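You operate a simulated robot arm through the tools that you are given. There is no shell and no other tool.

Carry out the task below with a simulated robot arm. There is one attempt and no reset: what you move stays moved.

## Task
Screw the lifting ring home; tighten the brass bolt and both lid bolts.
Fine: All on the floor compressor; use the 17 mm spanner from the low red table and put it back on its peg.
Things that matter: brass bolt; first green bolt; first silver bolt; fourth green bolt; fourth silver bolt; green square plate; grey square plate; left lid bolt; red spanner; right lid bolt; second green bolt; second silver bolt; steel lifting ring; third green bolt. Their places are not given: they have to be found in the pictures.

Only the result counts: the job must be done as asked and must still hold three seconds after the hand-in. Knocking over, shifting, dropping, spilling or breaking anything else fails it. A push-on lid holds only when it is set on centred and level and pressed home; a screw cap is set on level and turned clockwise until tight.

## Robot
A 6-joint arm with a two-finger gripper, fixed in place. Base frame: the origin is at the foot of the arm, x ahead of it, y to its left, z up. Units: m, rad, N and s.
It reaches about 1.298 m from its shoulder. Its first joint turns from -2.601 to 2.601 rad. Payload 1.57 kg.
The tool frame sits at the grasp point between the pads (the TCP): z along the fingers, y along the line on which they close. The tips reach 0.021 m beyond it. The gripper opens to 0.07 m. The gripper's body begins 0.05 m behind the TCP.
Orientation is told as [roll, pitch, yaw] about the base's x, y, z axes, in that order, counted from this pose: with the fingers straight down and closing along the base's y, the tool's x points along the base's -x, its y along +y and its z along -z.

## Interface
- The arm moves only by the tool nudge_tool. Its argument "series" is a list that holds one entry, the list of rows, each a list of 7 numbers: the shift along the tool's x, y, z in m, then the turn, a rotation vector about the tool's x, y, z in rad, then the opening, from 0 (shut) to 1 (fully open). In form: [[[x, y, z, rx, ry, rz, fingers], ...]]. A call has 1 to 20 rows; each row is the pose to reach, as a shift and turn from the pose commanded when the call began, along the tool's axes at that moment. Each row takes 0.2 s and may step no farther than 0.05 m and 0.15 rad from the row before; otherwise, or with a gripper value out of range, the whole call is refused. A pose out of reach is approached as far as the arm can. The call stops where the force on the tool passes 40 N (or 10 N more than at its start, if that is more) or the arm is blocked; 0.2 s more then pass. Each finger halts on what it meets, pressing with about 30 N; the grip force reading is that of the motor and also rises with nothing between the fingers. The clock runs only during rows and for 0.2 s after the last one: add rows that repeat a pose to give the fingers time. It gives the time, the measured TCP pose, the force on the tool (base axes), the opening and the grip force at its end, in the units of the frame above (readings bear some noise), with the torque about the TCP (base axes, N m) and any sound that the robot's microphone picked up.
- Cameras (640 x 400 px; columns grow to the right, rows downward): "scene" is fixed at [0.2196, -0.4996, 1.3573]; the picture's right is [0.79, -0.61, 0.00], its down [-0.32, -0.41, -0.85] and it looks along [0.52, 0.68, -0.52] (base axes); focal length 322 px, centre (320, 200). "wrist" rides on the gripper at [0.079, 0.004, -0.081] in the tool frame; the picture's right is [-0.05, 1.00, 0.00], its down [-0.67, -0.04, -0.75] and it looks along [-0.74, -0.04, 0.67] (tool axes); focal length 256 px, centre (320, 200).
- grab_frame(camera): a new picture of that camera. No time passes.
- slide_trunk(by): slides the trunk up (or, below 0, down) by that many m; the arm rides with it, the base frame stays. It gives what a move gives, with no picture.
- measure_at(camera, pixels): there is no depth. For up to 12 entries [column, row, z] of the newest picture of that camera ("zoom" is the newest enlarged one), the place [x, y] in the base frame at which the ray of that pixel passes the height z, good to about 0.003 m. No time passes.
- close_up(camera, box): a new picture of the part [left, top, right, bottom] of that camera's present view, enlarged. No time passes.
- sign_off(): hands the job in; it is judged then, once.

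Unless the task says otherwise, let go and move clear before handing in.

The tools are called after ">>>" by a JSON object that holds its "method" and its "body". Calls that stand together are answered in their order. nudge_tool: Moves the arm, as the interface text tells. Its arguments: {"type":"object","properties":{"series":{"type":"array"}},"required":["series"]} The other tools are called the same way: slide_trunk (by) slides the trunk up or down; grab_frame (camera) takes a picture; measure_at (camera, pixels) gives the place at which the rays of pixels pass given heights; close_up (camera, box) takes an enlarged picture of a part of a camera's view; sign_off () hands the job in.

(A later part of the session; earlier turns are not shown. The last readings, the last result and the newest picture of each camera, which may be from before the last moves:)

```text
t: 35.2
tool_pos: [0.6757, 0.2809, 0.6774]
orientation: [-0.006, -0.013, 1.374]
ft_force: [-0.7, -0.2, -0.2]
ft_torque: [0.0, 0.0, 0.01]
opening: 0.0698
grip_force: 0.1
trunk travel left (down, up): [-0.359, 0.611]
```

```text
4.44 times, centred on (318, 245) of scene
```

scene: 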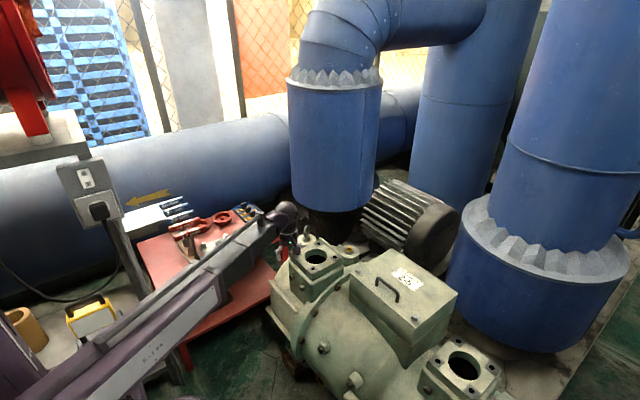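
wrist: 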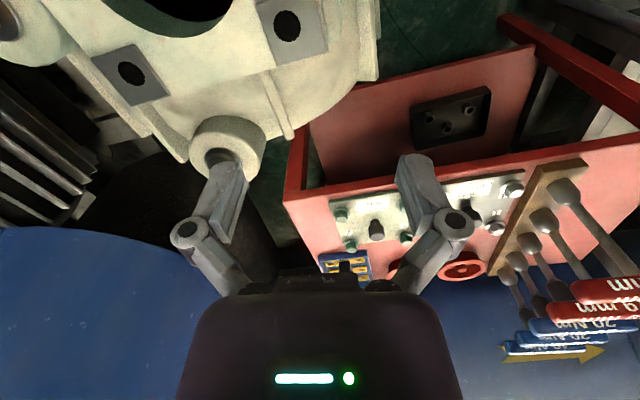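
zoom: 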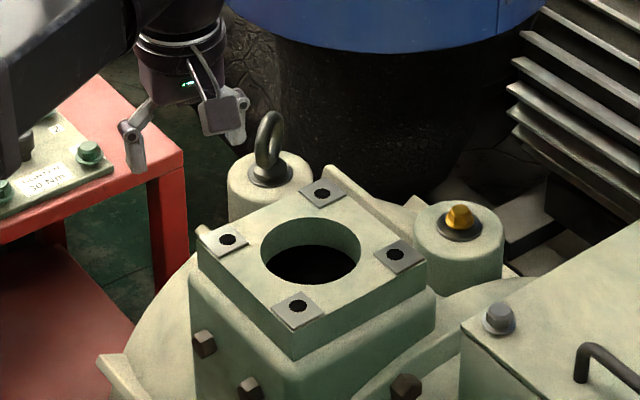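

All four corner plates, the ring and the bolts look unchanged. I'll continue upward to TCP z≈1.05.

>>> {"method": "slide_trunk", "body": {"by": 0.372}}

>>> {"method": "grab_frame", "body": {"camera": "scene"}}

>>> {"method": "grab_frame", "body": {"camera": "wrist"}}

>>> {"method": "close_up", "body": {"camera": "scene", "box": [40, 130, 200, 260]}}

```text
t: 38.8
tool_pos: [0.6772, 0.2809, 1.0487]
orientation: [-0.004, -0.012, 1.374]
ft_force: [-0.2, 0.1, 0.1]
ft_torque: [0.03, -0.01, 0.01]
opening: 0.0699
grip_force: 0.0
trunk travel left (down, up): [-0.731, 0.239]
```

```text
taken
```

scene: 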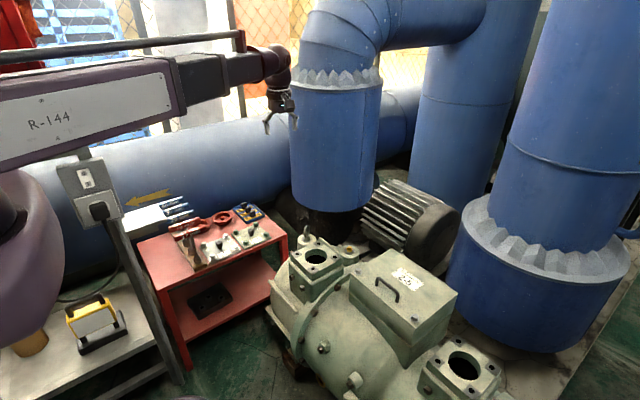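

```text
taken
```

wrist: 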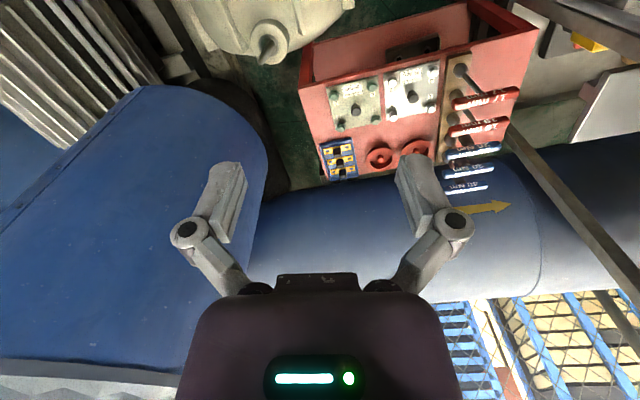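

```text
3.08 times, centred on (120, 195) of scene
```

zoom: 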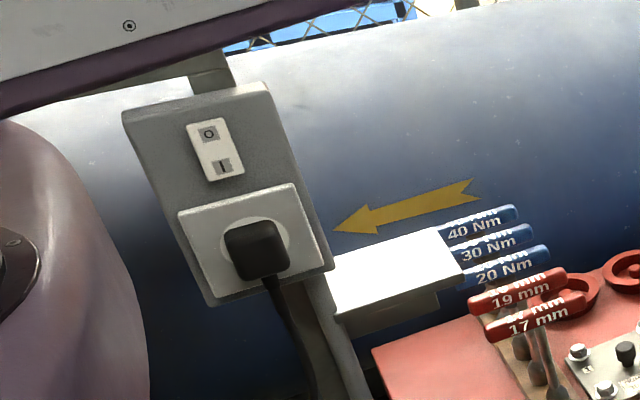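

The switch box hangs on a post close to the arm's path to the spanner. I'll level the tool and pan the wrist camera toward that post to measure clearance.

>>> {"method": "nudge_tool", "body": {"series": [[[0, 0, 0, -0.004, 0.012, 0, 1], [0, 0, 0, -0.004, 0.012, 0, 1]]]}}

>>> {"method": "nudge_tool", "body": {"series": [[[0, 0, 0, 0, 0, -0.14, 1], [0, 0, 0, 0, 0, -0.28, 1], [0, 0, 0, 0, 0, -0.42, 1], [0, 0, 0, 0, 0, -0.56, 1], [0, 0, 0, 0, 0, -0.7, 1], [0, 0, 0, 0, 0, -0.84, 1], [0, 0, 0, 0, 0, -0.84, 1]]]}}

>>> {"method": "grab_frame", "body": {"camera": "wrist"}}

```text
t: 39.4
tool_pos: [0.6761, 0.2806, 1.0503]
orientation: [0.002, -0.001, 1.374]
ft_force: [-0.3, -0.1, -0.9]
ft_torque: [0.0, -0.01, 0.02]
opening: 0.0703
grip_force: 0.1
trunk travel left (down, up): [-0.731, 0.239]
```

```text
t: 41.0
tool_pos: [0.6773, 0.2815, 1.051]
orientation: [0.001, 0.001, 2.214]
ft_force: [-0.2, 0.6, 0.0]
ft_torque: [0.0, 0.02, -0.01]
opening: 0.0699
grip_force: 0.1
trunk travel left (down, up): [-0.731, 0.239]
```

```text
taken
```

wrist: 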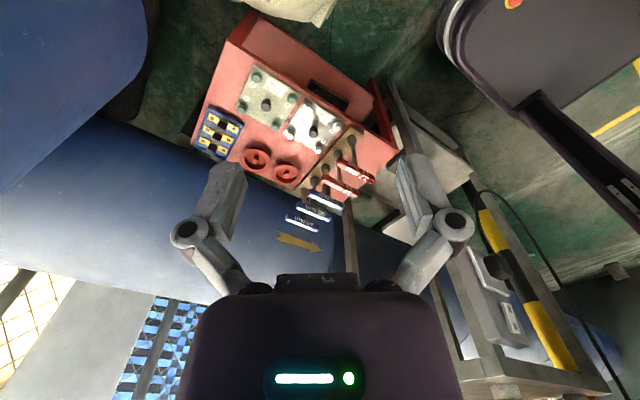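

From the two wrist views I place the post at about (0.19, 0.47) and the switch box at x 0.15–0.24, y≈0.415, z 0.86–1.03. The arm line to the spanner (azimuth 51°) should clear it by a few centimetres. I'll check the white plate near the rack next.

>>> {"method": "nudge_tool", "body": {"series": [[[0, 0, 0, 0, 0, 0.14, 1], [0, 0, 0, 0, 0, 0.28, 1], [0, 0, 0, 0, 0, 0.42, 1], [0, 0, 0, 0, 0, 0.42, 1]]]}}

>>> {"method": "grab_frame", "body": {"camera": "wrist"}}

>>> {"method": "close_up", "body": {"camera": "wrist", "box": [340, 40, 640, 230]}}

```text
t: 42.0
tool_pos: [0.6767, 0.281, 1.0509]
orientation: [0.001, 0.001, 1.792]
ft_force: [-0.2, -1.1, 0.0]
ft_torque: [0.01, 0.0, 0.03]
opening: 0.07
grip_force: 0.2
trunk travel left (down, up): [-0.731, 0.239]
```

```text
taken
```

wrist: 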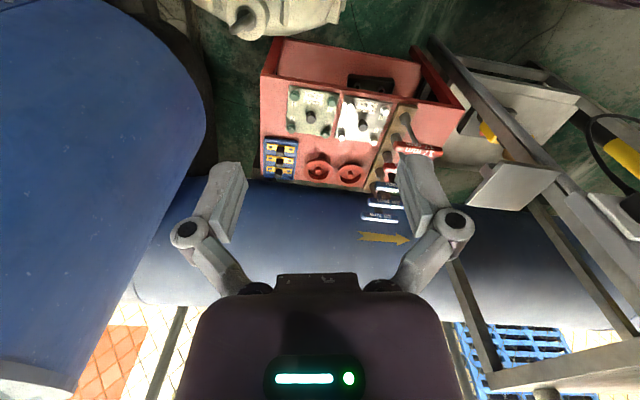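

```text
2.11 times, centred on (490, 135) of wrist
```

zoom: 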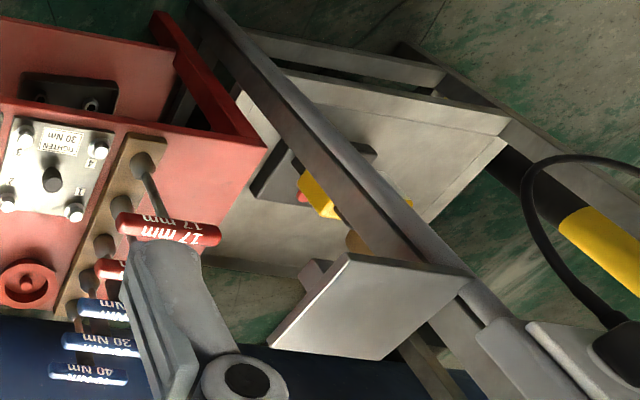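

The white plate is a small shelf off the post with top z≈0.80 and right edge x≈0.345 for y 0.42–0.52, so it lies right under the arm line to the spanner. I'll move high to an intermediate azimuth with yaw π, which keeps the camera on the +x side away from the plate, and inspect clearances.

>>> {"method": "nudge_tool", "body": {"series": [[[-0.026, 0.0092, 0, 0, 0, -0.135, 1], [-0.052, 0.0184, 0, 0, 0, -0.27, 1], [-0.078, 0.0276, 0, 0, 0, -0.405, 1], [-0.104, 0.0368, 0, 0, 0, -0.54, 1], [-0.13, 0.046, 0, 0, 0, -0.675, 1], [-0.156, 0.0552, 0, 0, 0, -0.81, 1], [-0.182, 0.0644, 0, 0, 0, -0.945, 1], [-0.208, 0.0736, 0, 0, 0, -1.08, 1], [-0.234, 0.0828, 0, 0, 0, -1.215, 1], [-0.26, 0.092, 0, 0, 0, -1.35, 1], [-0.26, 0.092, 0, 0, 0, -1.35, 1]]]}}

>>> {"method": "grab_frame", "body": {"camera": "scene"}}

>>> {"method": "grab_frame", "body": {"camera": "wrist"}}

```text
t: 44.4
tool_pos: [0.5313, 0.5148, 1.0501]
orientation: [0.0, 0.001, -3.139]
ft_force: [-0.1, -0.2, 0.2]
ft_torque: [0.02, 0.0, -0.02]
opening: 0.07
grip_force: 0.0
trunk travel left (down, up): [-0.731, 0.239]
```

```text
taken
```

scene: 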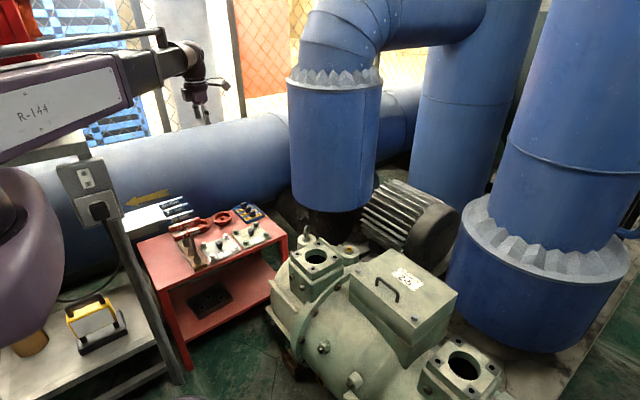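

```text
taken
```

wrist: 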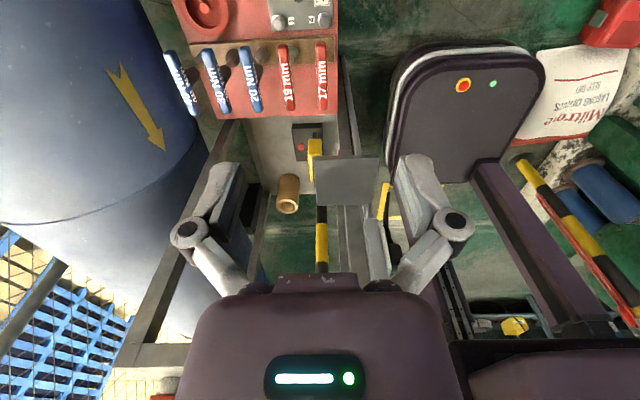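

This view shows the plate at wrist (345,180), the 17 mm handle at (322,75), and the mast at the right. I'll enlarge it to measure the plate and handle positions.

>>> {"method": "close_up", "body": {"camera": "wrist", "box": [150, 0, 400, 220]}}

>>> {"method": "measure_at", "body": {"camera": "wrist", "pixels": [[315, 158, 0.8], [379, 155, 0.8], [315, 206, 0.8], [381, 203, 0.8], [322, 42, 0.66], [322, 108, 0.66], [284, 45, 0.66], [284, 110, 0.66]]}}

```text
1.82 times, centred on (275, 110) of wrist
```

zoom: 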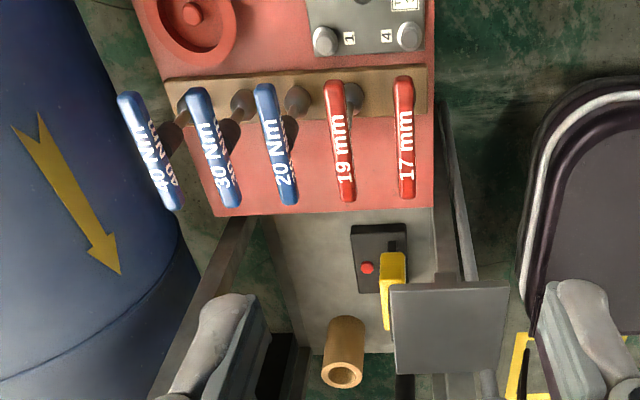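

```text
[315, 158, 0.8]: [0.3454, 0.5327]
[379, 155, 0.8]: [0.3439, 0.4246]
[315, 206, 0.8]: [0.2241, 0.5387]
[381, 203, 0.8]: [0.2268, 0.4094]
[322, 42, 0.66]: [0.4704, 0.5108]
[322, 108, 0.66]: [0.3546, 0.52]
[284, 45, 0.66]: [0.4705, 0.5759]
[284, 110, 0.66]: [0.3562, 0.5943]
```

Plate: x 0.224–0.345, y 0.41–0.535, z≈0.80. The 17 mm handle centre is at (0.4125, 0.515). To judge whether the arm link clears the plate when the TCP is at the handle, I'll measure the link's cross-section in the scene view.

>>> {"method": "close_up", "body": {"camera": "scene", "box": [60, 20, 240, 130]}}

>>> {"method": "close_up", "body": {"camera": "scene", "box": [120, 25, 230, 125]}}

```text
3.56 times, centred on (150, 75) of scene
```

zoom: 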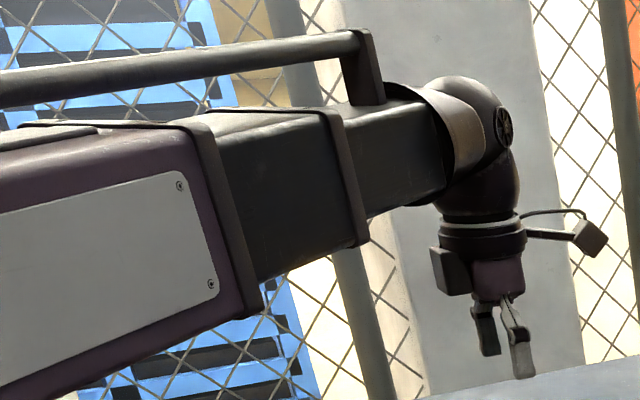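

```text
4.00 times, centred on (175, 75) of scene
```

zoom: 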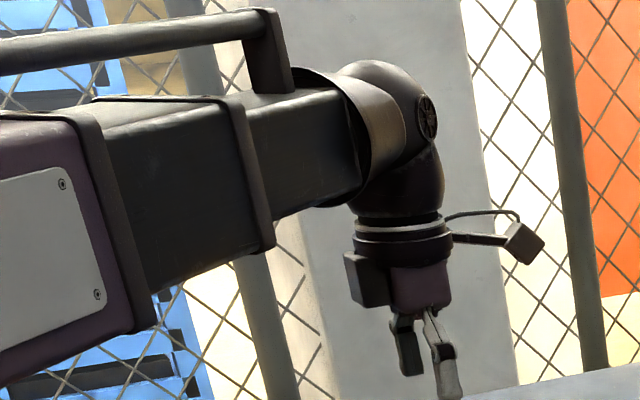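

At the present pose, the inner stage's underside measures about TCP+0.156. With the TCP at 0.668 it would be at about 0.824, clearing the plate (0.80) by roughly 2 cm, and the panel edge is about 2.7 cm from the link sideways. I'll move above the handle at this height first.

>>> {"method": "nudge_tool", "body": {"series": [[[-0.03, 0, 0, 0, 0, 0, 0.7], [-0.06, 0, 0, 0, 0, 0, 0.7], [-0.09, 0, 0, 0, 0, 0, 0.7], [-0.119, 0, 0, 0, 0, 0, 0.7], [-0.119, 0, 0, 0, 0, 0, 0.7]]]}}

>>> {"method": "grab_frame", "body": {"camera": "wrist"}}

>>> {"method": "grab_frame", "body": {"camera": "scene"}}

```text
t: 45.6
tool_pos: [0.4111, 0.5148, 1.05]
orientation: [-0.001, 0.0, -3.141]
ft_force: [0.4, 0.2, -0.2]
ft_torque: [0.0, -0.01, -0.01]
opening: 0.0491
grip_force: 0.0
trunk travel left (down, up): [-0.731, 0.239]
```

```text
taken
```

wrist: 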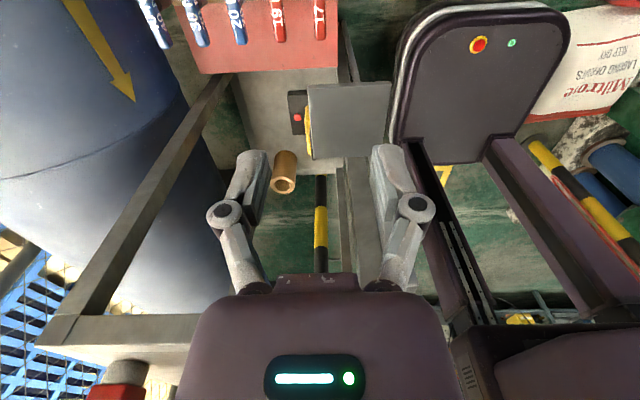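

```text
taken
```

scene: 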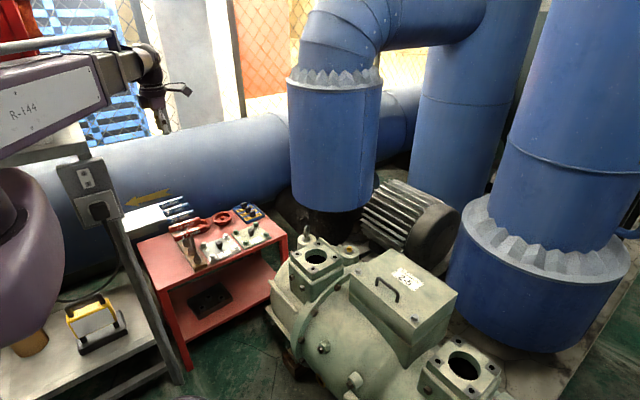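

The tool is above the handle with the shelf frame safely to the +y side. I'll lower in steps with checks.

>>> {"method": "slide_trunk", "body": {"by": -0.2}}

>>> {"method": "grab_frame", "body": {"camera": "wrist"}}

>>> {"method": "grab_frame", "body": {"camera": "scene"}}

```text
t: 47.8
tool_pos: [0.4113, 0.5139, 0.8498]
orientation: [0.002, 0.0, -3.142]
ft_force: [0.4, 0.6, 0.6]
ft_torque: [0.0, 0.01, -0.01]
opening: 0.0493
grip_force: 0.0
trunk travel left (down, up): [-0.531, 0.439]
```

```text
taken
```

wrist: 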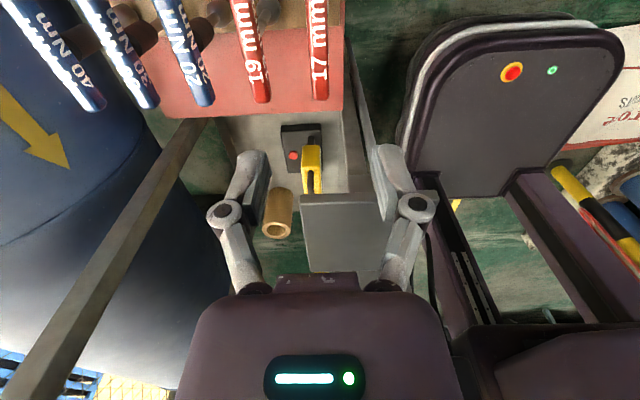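

```text
taken
```

scene: 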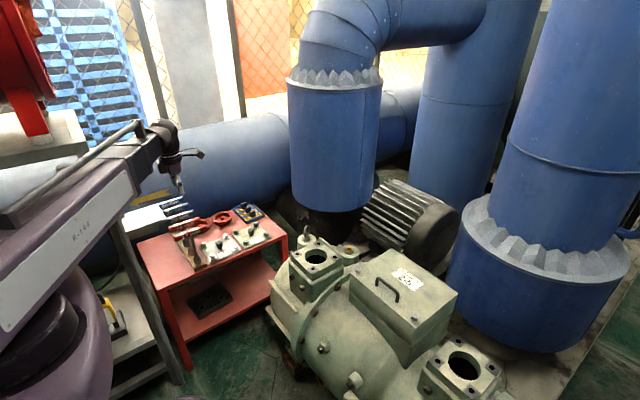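

The handle is at wrist (318,45) and the plate at (345,230). I'll measure the handle and plate edge again from this closer view.

>>> {"method": "close_up", "body": {"camera": "wrist", "box": [200, 0, 440, 150]}}

>>> {"method": "measure_at", "body": {"camera": "wrist", "pixels": [[318, 5, 0.66], [320, 99, 0.66], [311, 50, 0.66], [327, 50, 0.66], [300, 196, 0.8], [384, 194, 0.8], [253, 50, 0.66]]}}

```text
2.67 times, centred on (320, 75) of wrist
```

zoom: 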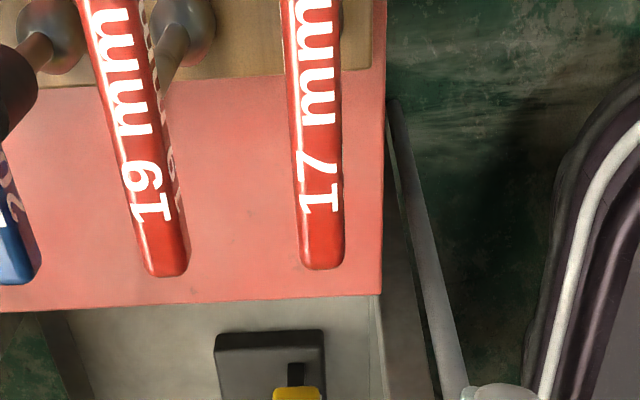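

```text
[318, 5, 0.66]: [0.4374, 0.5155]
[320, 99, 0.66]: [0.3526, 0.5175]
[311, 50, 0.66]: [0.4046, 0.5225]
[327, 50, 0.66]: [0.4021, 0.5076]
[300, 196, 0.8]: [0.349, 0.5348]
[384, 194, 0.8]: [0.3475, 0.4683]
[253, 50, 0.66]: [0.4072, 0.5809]
```

The handle axis is at y≈0.515, x 0.353–0.470, about 18 mm thick. I'll nudge 1.5 mm in +x, lower to 0.73, and look again.

>>> {"method": "nudge_tool", "body": {"series": [[[0.0015, -0.001, 0, 0, 0, 0, 0.7], [0.0015, -0.001, 0, 0, 0, 0, 0.7]]]}}

>>> {"method": "slide_trunk", "body": {"by": -0.12}}

>>> {"method": "grab_frame", "body": {"camera": "wrist"}}

>>> {"method": "close_up", "body": {"camera": "scene", "box": [100, 150, 260, 280]}}

```text
t: 48.4
tool_pos: [0.4121, 0.5148, 0.85]
orientation: [-0.001, 0.0, -3.14]
ft_force: [-0.1, 0.5, -0.7]
ft_torque: [0.01, -0.01, -0.01]
opening: 0.0493
grip_force: 0.1
trunk travel left (down, up): [-0.531, 0.439]
```

```text
t: 49.9
tool_pos: [0.4118, 0.5147, 0.7286]
orientation: [0.0, 0.0, -3.139]
ft_force: [0.2, 0.2, 0.2]
ft_torque: [0.0, -0.05, -0.04]
opening: 0.0493
grip_force: 0.0
trunk travel left (down, up): [-0.411, 0.559]
```

```text
taken
```

wrist: 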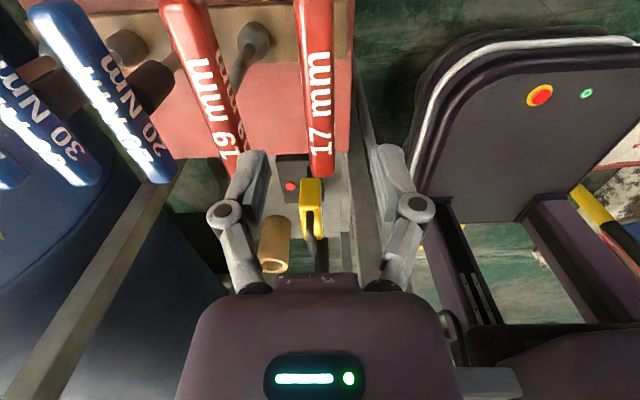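

```text
3.08 times, centred on (180, 215) of scene
```

zoom: 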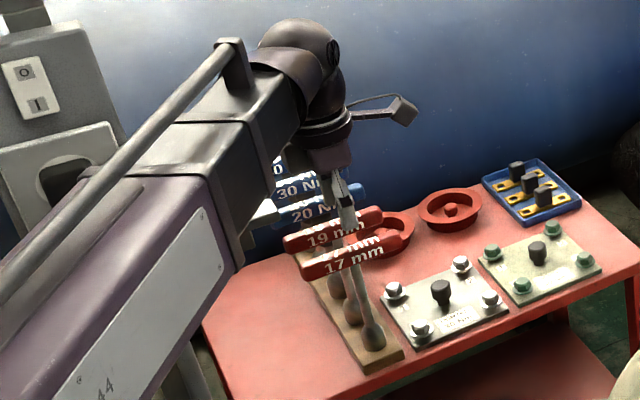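

Clearances look fine: no contact force, and the handle is centred between the fingertips around column 316–322. I'll lower to TCP z≈0.668.

>>> {"method": "slide_trunk", "body": {"by": -0.04}}

>>> {"method": "grab_frame", "body": {"camera": "wrist"}}

>>> {"method": "close_up", "body": {"camera": "scene", "box": [130, 170, 250, 270]}}

```text
t: 50.7
tool_pos: [0.4118, 0.5157, 0.6904]
orientation: [-0.001, 0.0, -3.141]
ft_force: [0.8, 0.3, 0.6]
ft_torque: [0.0, 0.0, 0.04]
opening: 0.0489
grip_force: 0.1
trunk travel left (down, up): [-0.371, 0.599]
```

```text
taken
```

wrist: 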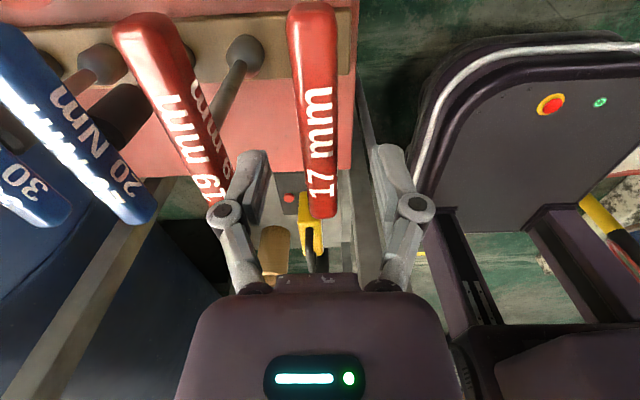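

```text
4.00 times, centred on (190, 220) of scene
```

zoom: 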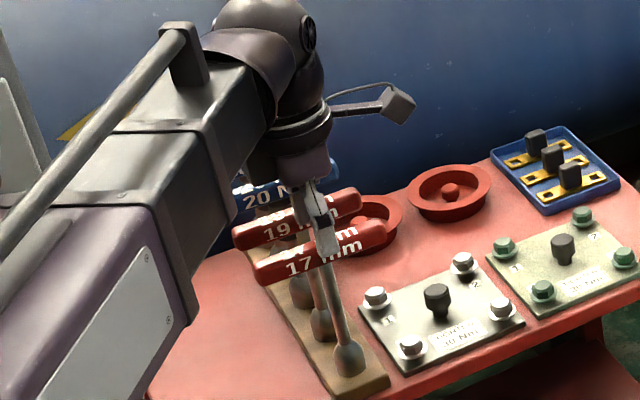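

Handle ends at rows 10 and 215 put its centre at x≈0.412, right under the TCP. I'll lower 0.022 more, then close gently.

>>> {"method": "slide_trunk", "body": {"by": -0.024}}

>>> {"method": "grab_frame", "body": {"camera": "wrist"}}

```text
t: 51.4
tool_pos: [0.4123, 0.5149, 0.6645]
orientation: [-0.001, 0.0, -3.139]
ft_force: [0.1, -0.3, -0.5]
ft_torque: [-0.01, -0.02, -0.01]
opening: 0.049
grip_force: 0.0
trunk travel left (down, up): [-0.347, 0.623]
```

```text
taken
```

wrist: 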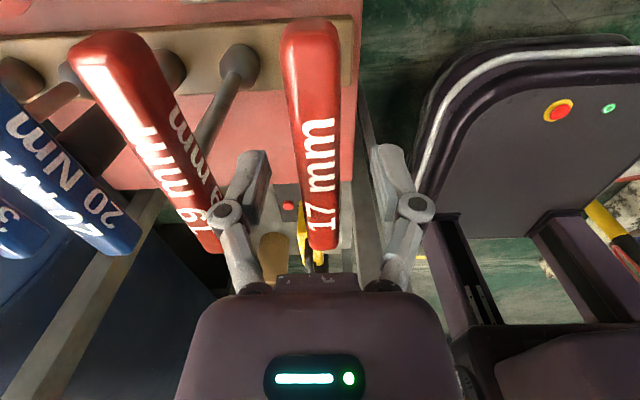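

The handle is parallel to the tool x axis and centred, so I'll close on it.

>>> {"method": "nudge_tool", "body": {"series": [[[0, 0, 0, 0, 0, 0, 0.4], [0, 0, 0, 0, 0, 0, 0.2], [0, 0, 0, 0, 0, 0, 0], [0, 0, 0, 0, 0, 0, 0], [0, 0, 0, 0, 0, 0, 0]]]}}

>>> {"method": "grab_frame", "body": {"camera": "wrist"}}

>>> {"method": "close_up", "body": {"camera": "scene", "box": [130, 170, 250, 270]}}

```text
t: 52.6
tool_pos: [0.4122, 0.5154, 0.6657]
orientation: [-0.001, 0.001, -3.139]
ft_force: [-0.5, 0.6, 0.2]
ft_torque: [-0.01, 0.01, -0.02]
opening: 0.0185
grip_force: 30.1
trunk travel left (down, up): [-0.347, 0.623]
```

```text
taken
```

wrist: 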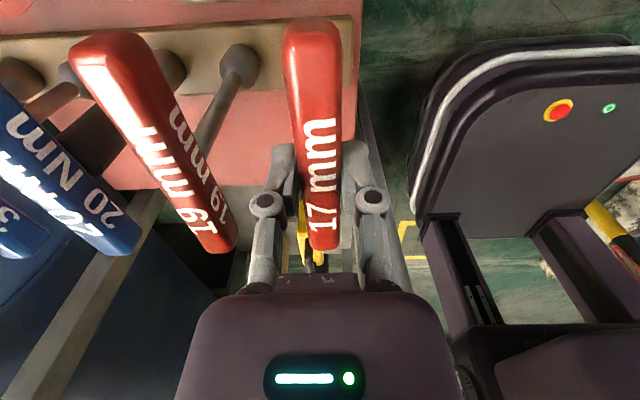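

```text
4.00 times, centred on (190, 220) of scene
```

zoom: 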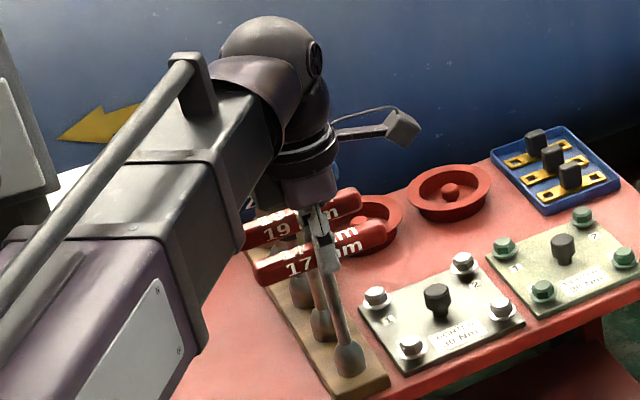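

The grip is firm at 18.5 mm and 30 N with no side load. I'll remember this pose (0.4122, 0.5154, 0.6657, yaw π) for the return, then lift gently.

>>> {"method": "slide_trunk", "body": {"by": 0.04}}

>>> {"method": "close_up", "body": {"camera": "scene", "box": [130, 170, 250, 270]}}

>>> {"method": "grab_frame", "body": {"camera": "wrist"}}

```text
t: 53.4
tool_pos: [0.4124, 0.5143, 0.7062]
orientation: [0.001, -0.002, -3.139]
ft_force: [-0.3, 0.0, -2.0]
ft_torque: [-0.02, 0.01, -0.01]
opening: 0.0185
grip_force: 30.1
trunk travel left (down, up): [-0.387, 0.583]
```

```text
4.00 times, centred on (190, 220) of scene
```

zoom: 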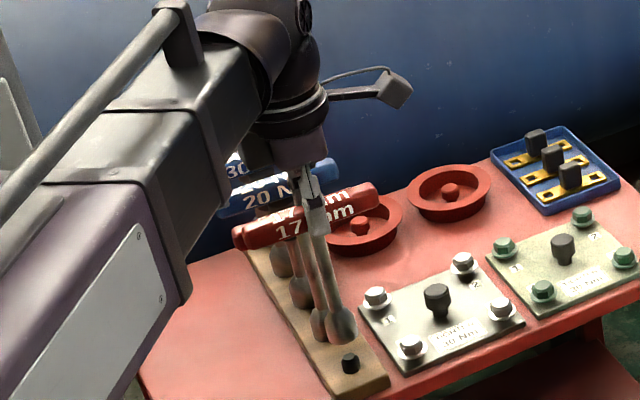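

```text
taken
```

wrist: 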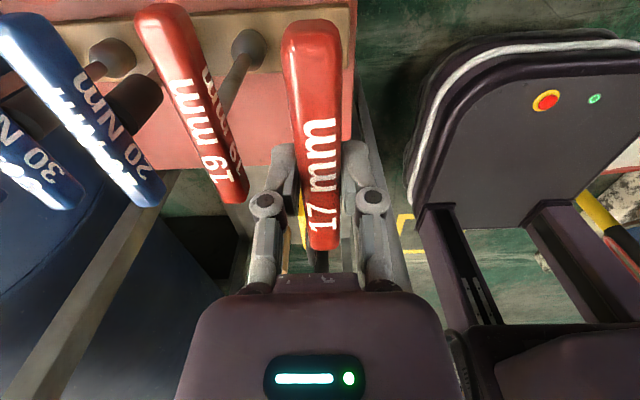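

The spanner is off its peg (black stub at scene zoom (350,362)) and weighs about 2 N. I'll lift straight up, clear of the plate and post.

>>> {"method": "slide_trunk", "body": {"by": 0.3}}

>>> {"method": "grab_frame", "body": {"camera": "scene"}}

>>> {"method": "grab_frame", "body": {"camera": "wrist"}}

```text
t: 56.4
tool_pos: [0.4124, 0.5152, 1.0061]
orientation: [0.001, 0.001, -3.141]
ft_force: [0.2, -0.6, -1.8]
ft_torque: [-0.03, -0.01, 0.02]
opening: 0.0185
grip_force: 29.8
trunk travel left (down, up): [-0.687, 0.283]
```

```text
taken
```

scene: 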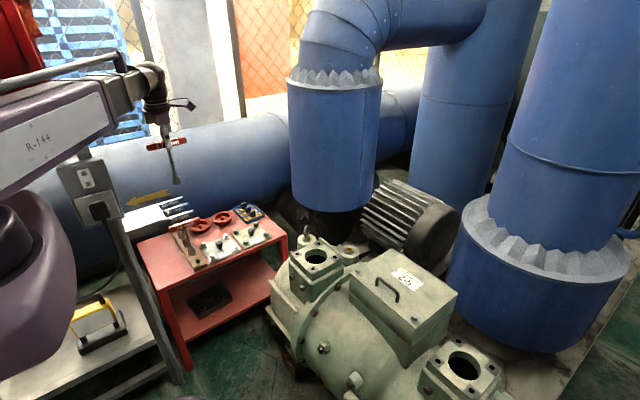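

```text
taken
```

wrist: 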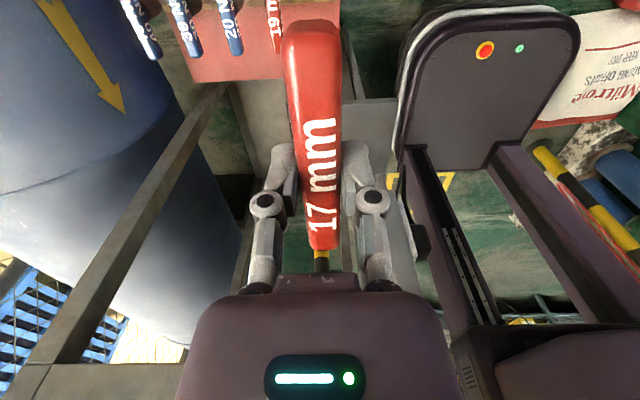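

The spanner hangs straight below the hand at scene (170,155). I'll take a close-up to learn its length and socket.

>>> {"method": "close_up", "body": {"camera": "scene", "box": [140, 90, 212, 195]}}

>>> {"method": "measure_at", "body": {"camera": "scene", "pixels": [[197.5, 260.5, 0.525]]}}

```text
3.81 times, centred on (176, 142) of scene
```

zoom: 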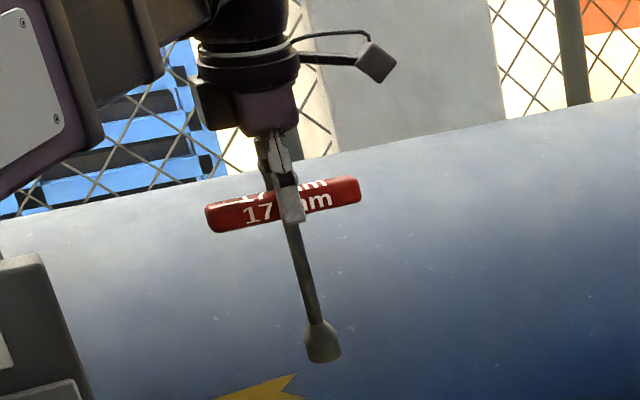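

```text
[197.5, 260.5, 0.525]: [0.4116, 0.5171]
```

The spanner is about 0.148 m from TCP to socket mouth, with the socket roughly 30 mm wide. I'll carry it high toward the brass bolt, turning the yaw slightly down to stay within wrist limits.

>>> {"method": "nudge_tool", "body": {"series": [[[0.0323, 0.02625, 0, 0, 0, 0.0285, 0], [0.0646, 0.0525, 0, 0, 0, 0.057, 0], [0.0969, 0.07875, 0, 0, 0, 0.0855, 0], [0.1292, 0.105, 0, 0, 0, 0.114, 0], [0.1615, 0.13125, 0, 0, 0, 0.1425, 0], [0.1938, 0.1575, 0, 0, 0, 0.171, 0], [0.2261, 0.18375, 0, 0, 0, 0.1995, 0], [0.2584, 0.21, 0, 0, 0, 0.228, 0], [0.2907, 0.23625, 0, 0, 0, 0.2565, 0], [0.323, 0.2625, 0, 0, 0, 0.285, 0], [0.3553, 0.28875, 0, 0, 0, 0.3135, 0], [0.3876, 0.315, 0, 0, 0, 0.342, 0], [0.3876, 0.315, 0, 0, 0, 0.342, 0]]]}}

>>> {"method": "grab_frame", "body": {"camera": "wrist"}}

>>> {"method": "grab_frame", "body": {"camera": "scene"}}

```text
t: 59.2
tool_pos: [0.8001, 0.2004, 1.0062]
orientation: [-0.001, 0.001, 2.8]
ft_force: [0.3, 0.0, -1.8]
ft_torque: [-0.03, -0.01, 0.01]
opening: 0.0182
grip_force: 30.4
trunk travel left (down, up): [-0.687, 0.283]
```

```text
taken
```

wrist: 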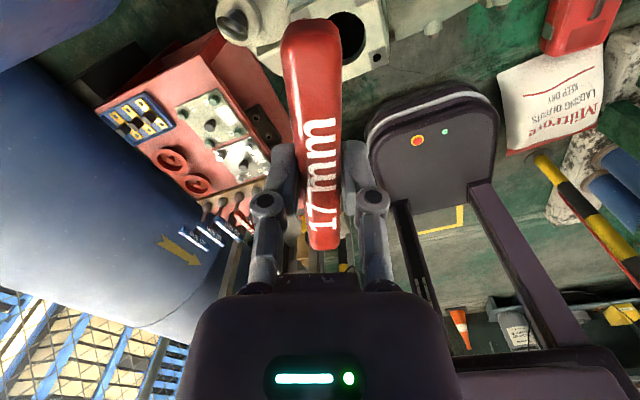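

```text
taken
```

scene: 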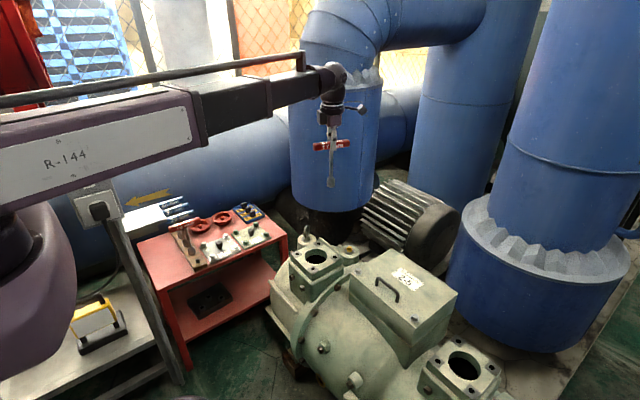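

The spanner is hanging cleanly. I'll enlarge the brass bolt and both lid bolts in the scene view to read their hex orientation and exact positions.

>>> {"method": "close_up", "body": {"camera": "scene", "box": [333, 238, 365, 258]}}

>>> {"method": "close_up", "body": {"camera": "scene", "box": [342, 262, 374, 282]}}

>>> {"method": "close_up", "body": {"camera": "scene", "box": [402, 308, 434, 328]}}

>>> {"method": "close_up", "body": {"camera": "scene", "box": [290, 220, 322, 240]}}

```text
16.00 times, centred on (349, 248) of scene
```

zoom: 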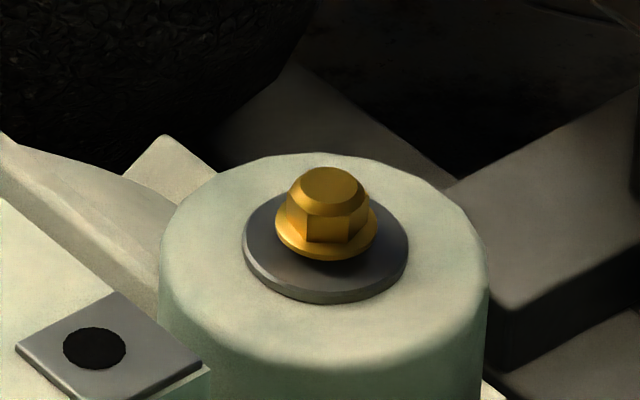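

```text
16.00 times, centred on (358, 272) of scene
```

zoom: 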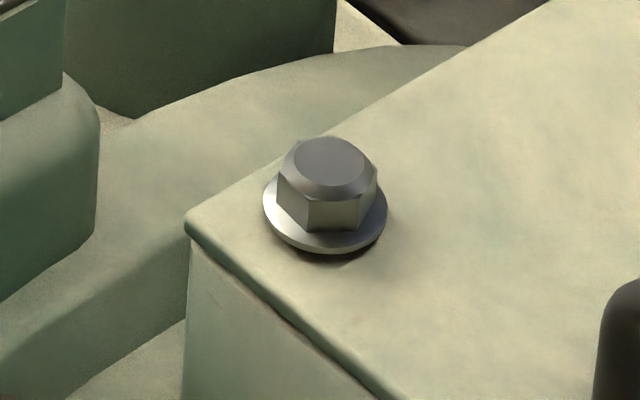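

```text
16.00 times, centred on (418, 318) of scene
```

zoom: 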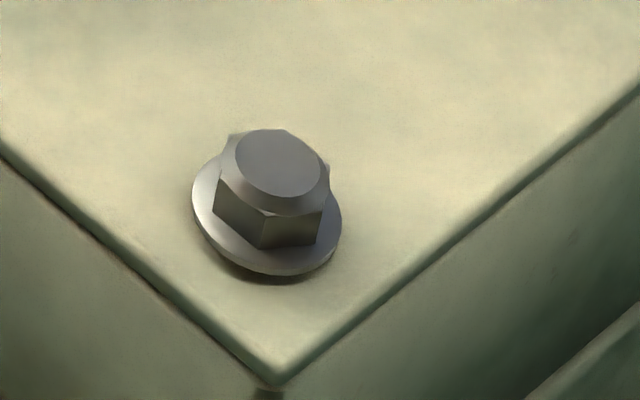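

```text
16.00 times, centred on (306, 230) of scene
```

zoom: 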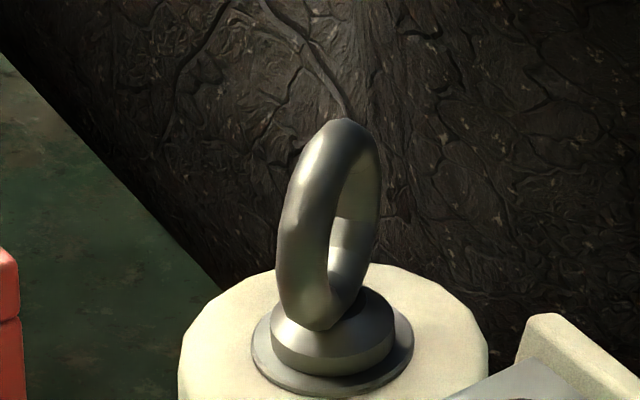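

The high zoom shows flanged hex heads. By face geometry, the flat normals are at azimuth about 46° for brass, 50° for the left lid bolt and 58° for the right lid bolt (mod 60°). Checking the empty peg's shape may reveal the socket's orientation relative to the handle.

>>> {"method": "close_up", "body": {"camera": "scene", "box": [182, 250, 214, 270]}}

>>> {"method": "close_up", "body": {"camera": "scene", "box": [316, 130, 348, 190]}}

>>> {"method": "measure_at", "body": {"camera": "scene", "pixels": [[349.56, 247.06, 0.57], [358.6, 270.0, 0.64], [415.3, 316.0, 0.64], [349.4, 251.5, 0.555], [358.3, 273.5, 0.63], [414.5, 319.5, 0.63]]}}

```text
16.00 times, centred on (198, 260) of scene
```

zoom: 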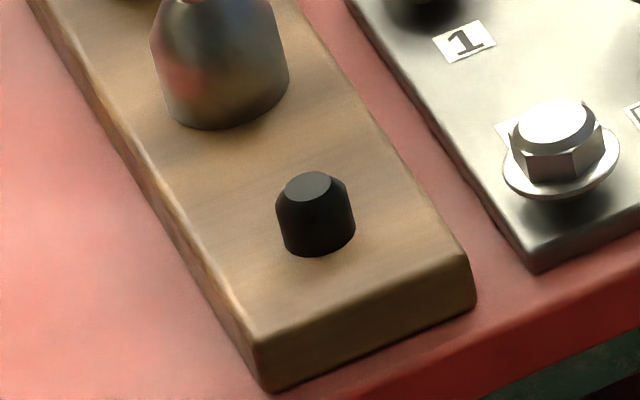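

```text
6.67 times, centred on (332, 160) of scene
```

zoom: 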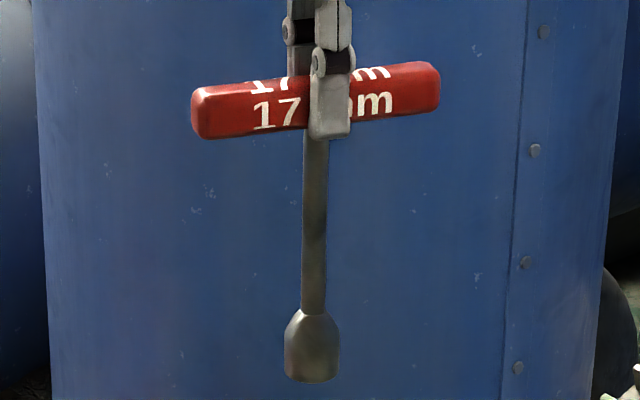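

```text
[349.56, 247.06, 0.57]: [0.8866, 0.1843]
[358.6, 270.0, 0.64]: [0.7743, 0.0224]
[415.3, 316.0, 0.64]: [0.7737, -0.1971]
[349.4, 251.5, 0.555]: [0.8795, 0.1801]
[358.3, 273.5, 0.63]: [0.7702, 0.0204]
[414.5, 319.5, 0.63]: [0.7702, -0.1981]
```

The peg is round, so it doesn't reveal the socket's orientation. I'll reposition to (0.65, 0.10) at yaw 0, where all three bolts should appear in one wrist view, to triangulate them accurately.

>>> {"method": "nudge_tool", "body": {"series": [[[-0.0057, 0.0076, 0, 0, 0, 0.1474, 0], [-0.0113, 0.0152, 0, 0, 0, 0.2947, 0], [-0.017, 0.0228, 0, 0, 0, 0.4421, 0], [-0.0227, 0.0304, 0, 0, 0, 0.5895, 0], [-0.0284, 0.038, 0, 0, 0, 0.7368, 0], [-0.034, 0.0456, 0, 0, 0, 0.8842, 0], [-0.0397, 0.0532, 0, 0, 0, 1.0316, 0], [-0.0454, 0.0608, 0, 0, 0, 1.1789, 0], [-0.0511, 0.0684, 0, 0, 0, 1.3263, 0], [-0.0567, 0.0761, 0, 0, 0, 1.4737, 0], [-0.0624, 0.0837, 0, 0, 0, 1.6211, 0], [-0.0681, 0.0913, 0, 0, 0, 1.7684, 0], [-0.0738, 0.0989, 0, 0, 0, 1.9158, 0], [-0.0794, 0.1065, 0, 0, 0, 2.0632, 0], [-0.0851, 0.1141, 0, 0, 0, 2.2105, 0], [-0.0908, 0.1217, 0, 0, 0, 2.3579, 0], [-0.0965, 0.1293, 0, 0, 0, 2.5053, 0], [-0.1021, 0.1369, 0, 0, 0, 2.6526, 0], [-0.1078, 0.1445, 0, 0, 0, 2.8, 0], [-0.1078, 0.1445, 0, 0, 0, 2.8, 0]]]}}

>>> {"method": "grab_frame", "body": {"camera": "wrist"}}

```text
t: 63.4
tool_pos: [0.6499, 0.1014, 1.0052]
orientation: [0.0, -0.001, 0.0]
ft_force: [-0.1, 0.2, -2.3]
ft_torque: [0.05, 0.02, 0.0]
opening: 0.0187
grip_force: 30.1
trunk travel left (down, up): [-0.687, 0.283]
```

```text
taken
```

wrist: 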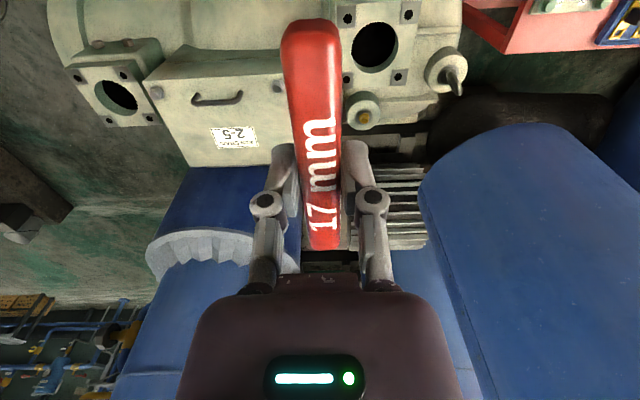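

All three bolts are visible: brass at (363,118), left lid at about (277,87), and right lid at (157,92). I'll zoom each for precise pixel rays.

>>> {"method": "close_up", "body": {"camera": "wrist", "box": [343, 106, 383, 131]}}

>>> {"method": "close_up", "body": {"camera": "wrist", "box": [257, 75, 297, 100]}}

>>> {"method": "close_up", "body": {"camera": "wrist", "box": [137, 80, 177, 105]}}

```text
16.00 times, centred on (363, 118) of wrist
```

zoom: 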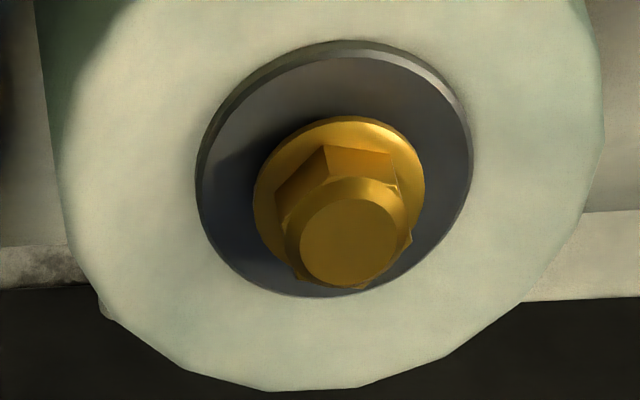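

```text
16.00 times, centred on (277, 88) of wrist
```

zoom: 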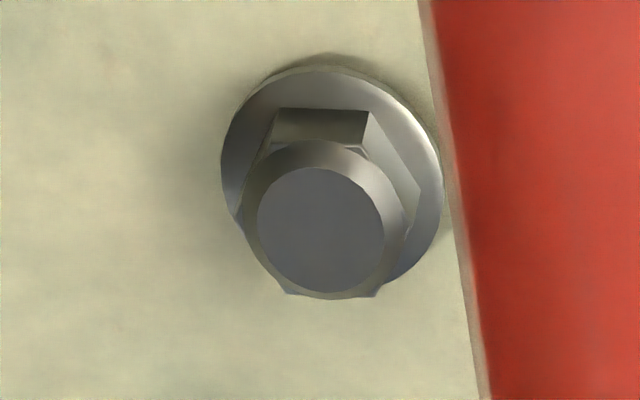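

```text
16.00 times, centred on (157, 92) of wrist
```

zoom: 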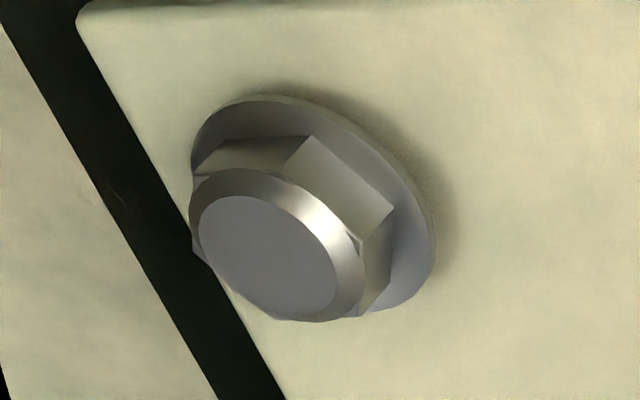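

The top-face centres are clear in both cameras. I'll triangulate them with exact pixels.

>>> {"method": "measure_at", "body": {"camera": "wrist", "pixels": [[364.75, 120.81, 0.54], [364.75, 120.81, 0.6], [277, 89.88, 0.61], [277, 89.88, 0.67], [153.75, 95.44, 0.61], [153.75, 95.44, 0.67]]}}

>>> {"method": "measure_at", "body": {"camera": "scene", "pixels": [[349.56, 247.06, 0.54], [349.56, 247.06, 0.6], [358.56, 269.63, 0.61], [358.56, 269.63, 0.67], [415.44, 315.69, 0.61], [415.44, 315.69, 0.67]]}}

```text
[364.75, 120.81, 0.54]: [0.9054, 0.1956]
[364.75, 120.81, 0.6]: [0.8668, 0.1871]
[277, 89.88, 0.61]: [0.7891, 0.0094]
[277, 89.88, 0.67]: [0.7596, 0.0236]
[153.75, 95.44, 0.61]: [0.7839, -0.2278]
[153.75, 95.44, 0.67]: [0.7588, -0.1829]
```

```text
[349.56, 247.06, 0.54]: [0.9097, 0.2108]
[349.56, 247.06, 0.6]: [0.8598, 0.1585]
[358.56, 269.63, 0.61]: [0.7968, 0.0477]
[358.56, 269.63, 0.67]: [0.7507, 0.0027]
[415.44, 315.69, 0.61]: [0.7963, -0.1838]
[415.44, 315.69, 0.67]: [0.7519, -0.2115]
```

Triangulated bolt tops: brass (0.892, 0.193, 0.561), left lid (0.769, 0.019, 0.649), right lid (0.769, −0.201, 0.646). I'll get the hex angles by measuring face-edge endpoints at flange level.

>>> {"method": "measure_at", "body": {"camera": "wrist", "pixels": [[363.19, 114.69, 0.55], [367.5, 115.0, 0.55], [274.38, 82.38, 0.637], [280.0, 82.38, 0.637], [156.44, 88.0, 0.634], [161.56, 92.44, 0.634]]}}

>>> {"method": "measure_at", "body": {"camera": "scene", "pixels": [[348.19, 250.4, 0.55], [350.9, 250.6, 0.55], [357.3, 273.8, 0.637], [360.2, 273.8, 0.637], [411.4, 318.5, 0.634], [414.2, 321.0, 0.634], [417.8, 320.6, 0.634]]}}

```text
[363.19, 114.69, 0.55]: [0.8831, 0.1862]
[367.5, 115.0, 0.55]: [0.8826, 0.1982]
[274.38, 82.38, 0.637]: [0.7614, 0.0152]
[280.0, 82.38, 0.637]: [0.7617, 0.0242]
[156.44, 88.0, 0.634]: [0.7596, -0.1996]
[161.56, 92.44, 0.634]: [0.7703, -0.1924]
```

```text
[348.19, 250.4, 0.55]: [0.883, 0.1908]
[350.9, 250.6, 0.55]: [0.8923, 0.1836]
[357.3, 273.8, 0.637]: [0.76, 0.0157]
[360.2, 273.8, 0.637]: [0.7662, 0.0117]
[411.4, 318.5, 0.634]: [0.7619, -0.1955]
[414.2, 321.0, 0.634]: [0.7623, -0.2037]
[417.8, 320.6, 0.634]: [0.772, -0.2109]
```

Face directions from both views put all three hexes within a few degrees of 0° mod 60°. I'll go above the brass bolt with yaw 120°, which leaves plenty of clockwise travel.

>>> {"method": "nudge_tool", "body": {"series": [[[-0.0161, 0.0061, 0, 0, 0, -0.1396, 0], [-0.0323, 0.0122, 0, 0, 0, -0.2792, 0], [-0.0484, 0.0183, 0, 0, 0, -0.4188, 0], [-0.0645, 0.0245, 0, 0, 0, -0.5584, 0], [-0.0807, 0.0306, 0, 0, 0, -0.698, 0], [-0.0968, 0.0367, 0, 0, 0, -0.8376, 0], [-0.1129, 0.0428, 0, 0, 0, -0.9772, 0], [-0.1291, 0.0489, 0, 0, 0, -1.1168, 0], [-0.1452, 0.055, 0, 0, 0, -1.2564, 0], [-0.1613, 0.0611, 0, 0, 0, -1.396, 0], [-0.1775, 0.0672, 0, 0, 0, -1.5356, 0], [-0.1936, 0.0734, 0, 0, 0, -1.6752, 0], [-0.2097, 0.0795, 0, 0, 0, -1.8148, 0], [-0.2259, 0.0856, 0, 0, 0, -1.9544, 0], [-0.242, 0.0917, 0, 0, 0, -2.094, 0], [-0.242, 0.0917, 0, 0, 0, -2.094, 0]]]}}

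>>> {"method": "slide_trunk", "body": {"by": -0.2}}

>>> {"method": "grab_frame", "body": {"camera": "scene"}}

>>> {"method": "grab_frame", "body": {"camera": "wrist"}}

```text
t: 66.8
tool_pos: [0.893, 0.1919, 1.0065]
orientation: [0.0, 0.0, 2.098]
ft_force: [0.5, 0.1, -1.9]
ft_torque: [-0.01, 0.04, 0.02]
opening: 0.0185
grip_force: 29.6
trunk travel left (down, up): [-0.687, 0.283]
```

```text
t: 69.0
tool_pos: [0.8918, 0.1932, 0.8059]
orientation: [-0.001, -0.001, 2.096]
ft_force: [0.4, -0.1, -1.5]
ft_torque: [0.0, 0.0, 0.03]
opening: 0.0182
grip_force: 29.7
trunk travel left (down, up): [-0.487, 0.483]
```

```text
taken
```

scene: 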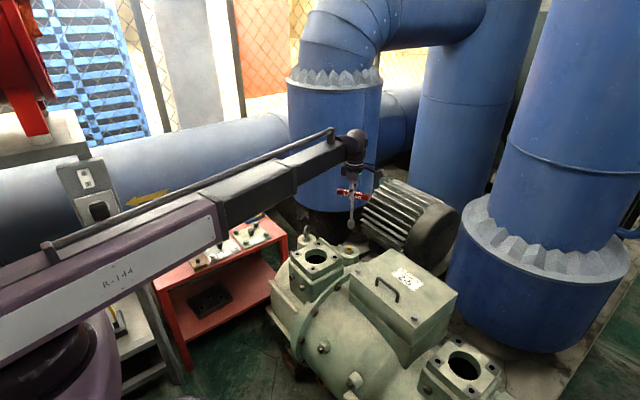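

```text
taken
```

wrist: 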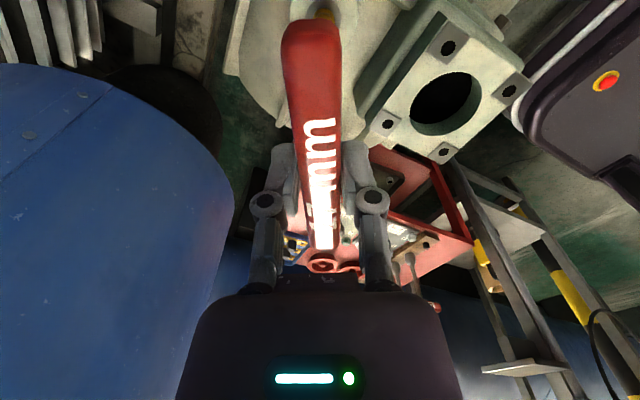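

The socket hangs above the brass bolt at scene (350,225). I'll zoom in to check the lateral alignment.

>>> {"method": "close_up", "body": {"camera": "scene", "box": [318, 180, 382, 260]}}

>>> {"method": "close_up", "body": {"camera": "wrist", "box": [280, -20, 380, 60]}}

```text
5.00 times, centred on (350, 220) of scene
```

zoom: 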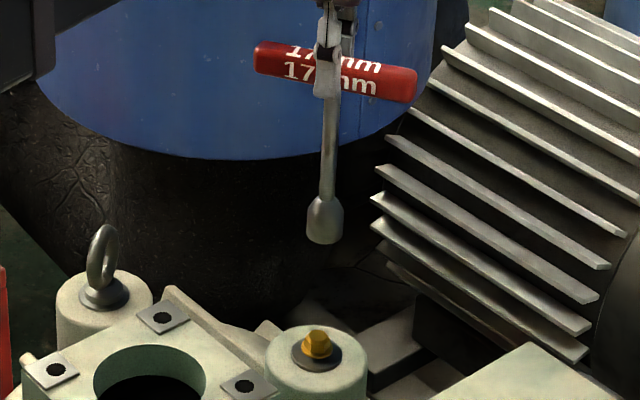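

```text
refused: -20 is not a number from 0 to 400
```

Cross-view alignment looks good: projecting the socket vertically lands on the bolt top at zoom (317,338). I'll check the socket's own position with finer zoom and measurement.

>>> {"method": "close_up", "body": {"camera": "scene", "box": [335, 215, 367, 235]}}

>>> {"method": "close_up", "body": {"camera": "wrist", "box": [290, 0, 370, 50]}}

>>> {"method": "measure_at", "body": {"camera": "scene", "pixels": [[351, 227.5, 0.655], [351, 227.5, 0.66], [349.56, 247.06, 0.561]]}}

```text
16.00 times, centred on (351, 225) of scene
```

zoom: 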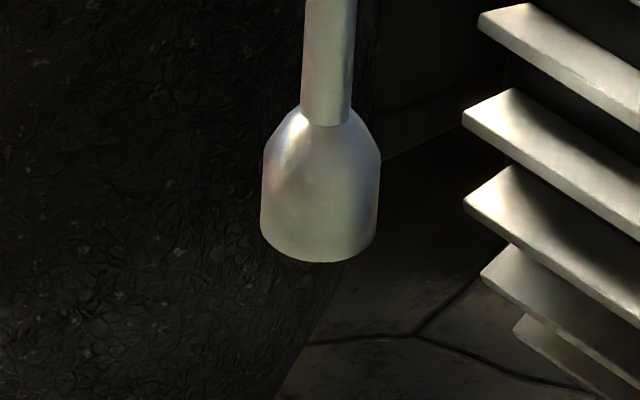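

```text
8.00 times, centred on (330, 25) of wrist
```

zoom: 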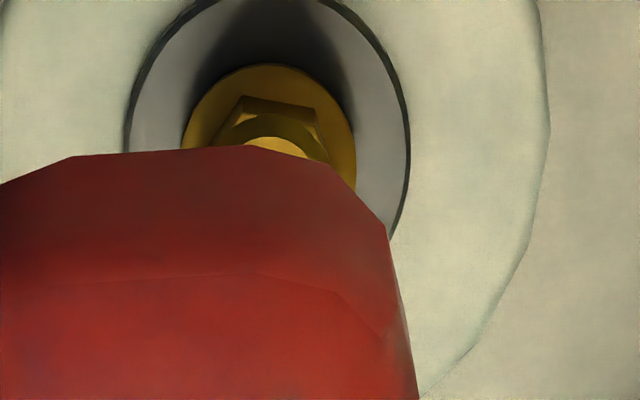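

```text
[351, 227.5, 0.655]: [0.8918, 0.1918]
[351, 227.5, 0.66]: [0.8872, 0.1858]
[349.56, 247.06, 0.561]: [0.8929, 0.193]
```

I can see the brass flange circle just behind the handle in the wrist view. I'll measure its centre and compare it with the TCP.

>>> {"method": "measure_at", "body": {"camera": "wrist", "pixels": [[323.56, 18.75, 0.547], [323.56, 18.75, 0.55], [320, 46, 0.65]]}}

```text
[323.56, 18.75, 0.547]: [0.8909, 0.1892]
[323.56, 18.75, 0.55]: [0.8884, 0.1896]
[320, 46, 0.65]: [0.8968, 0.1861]
```

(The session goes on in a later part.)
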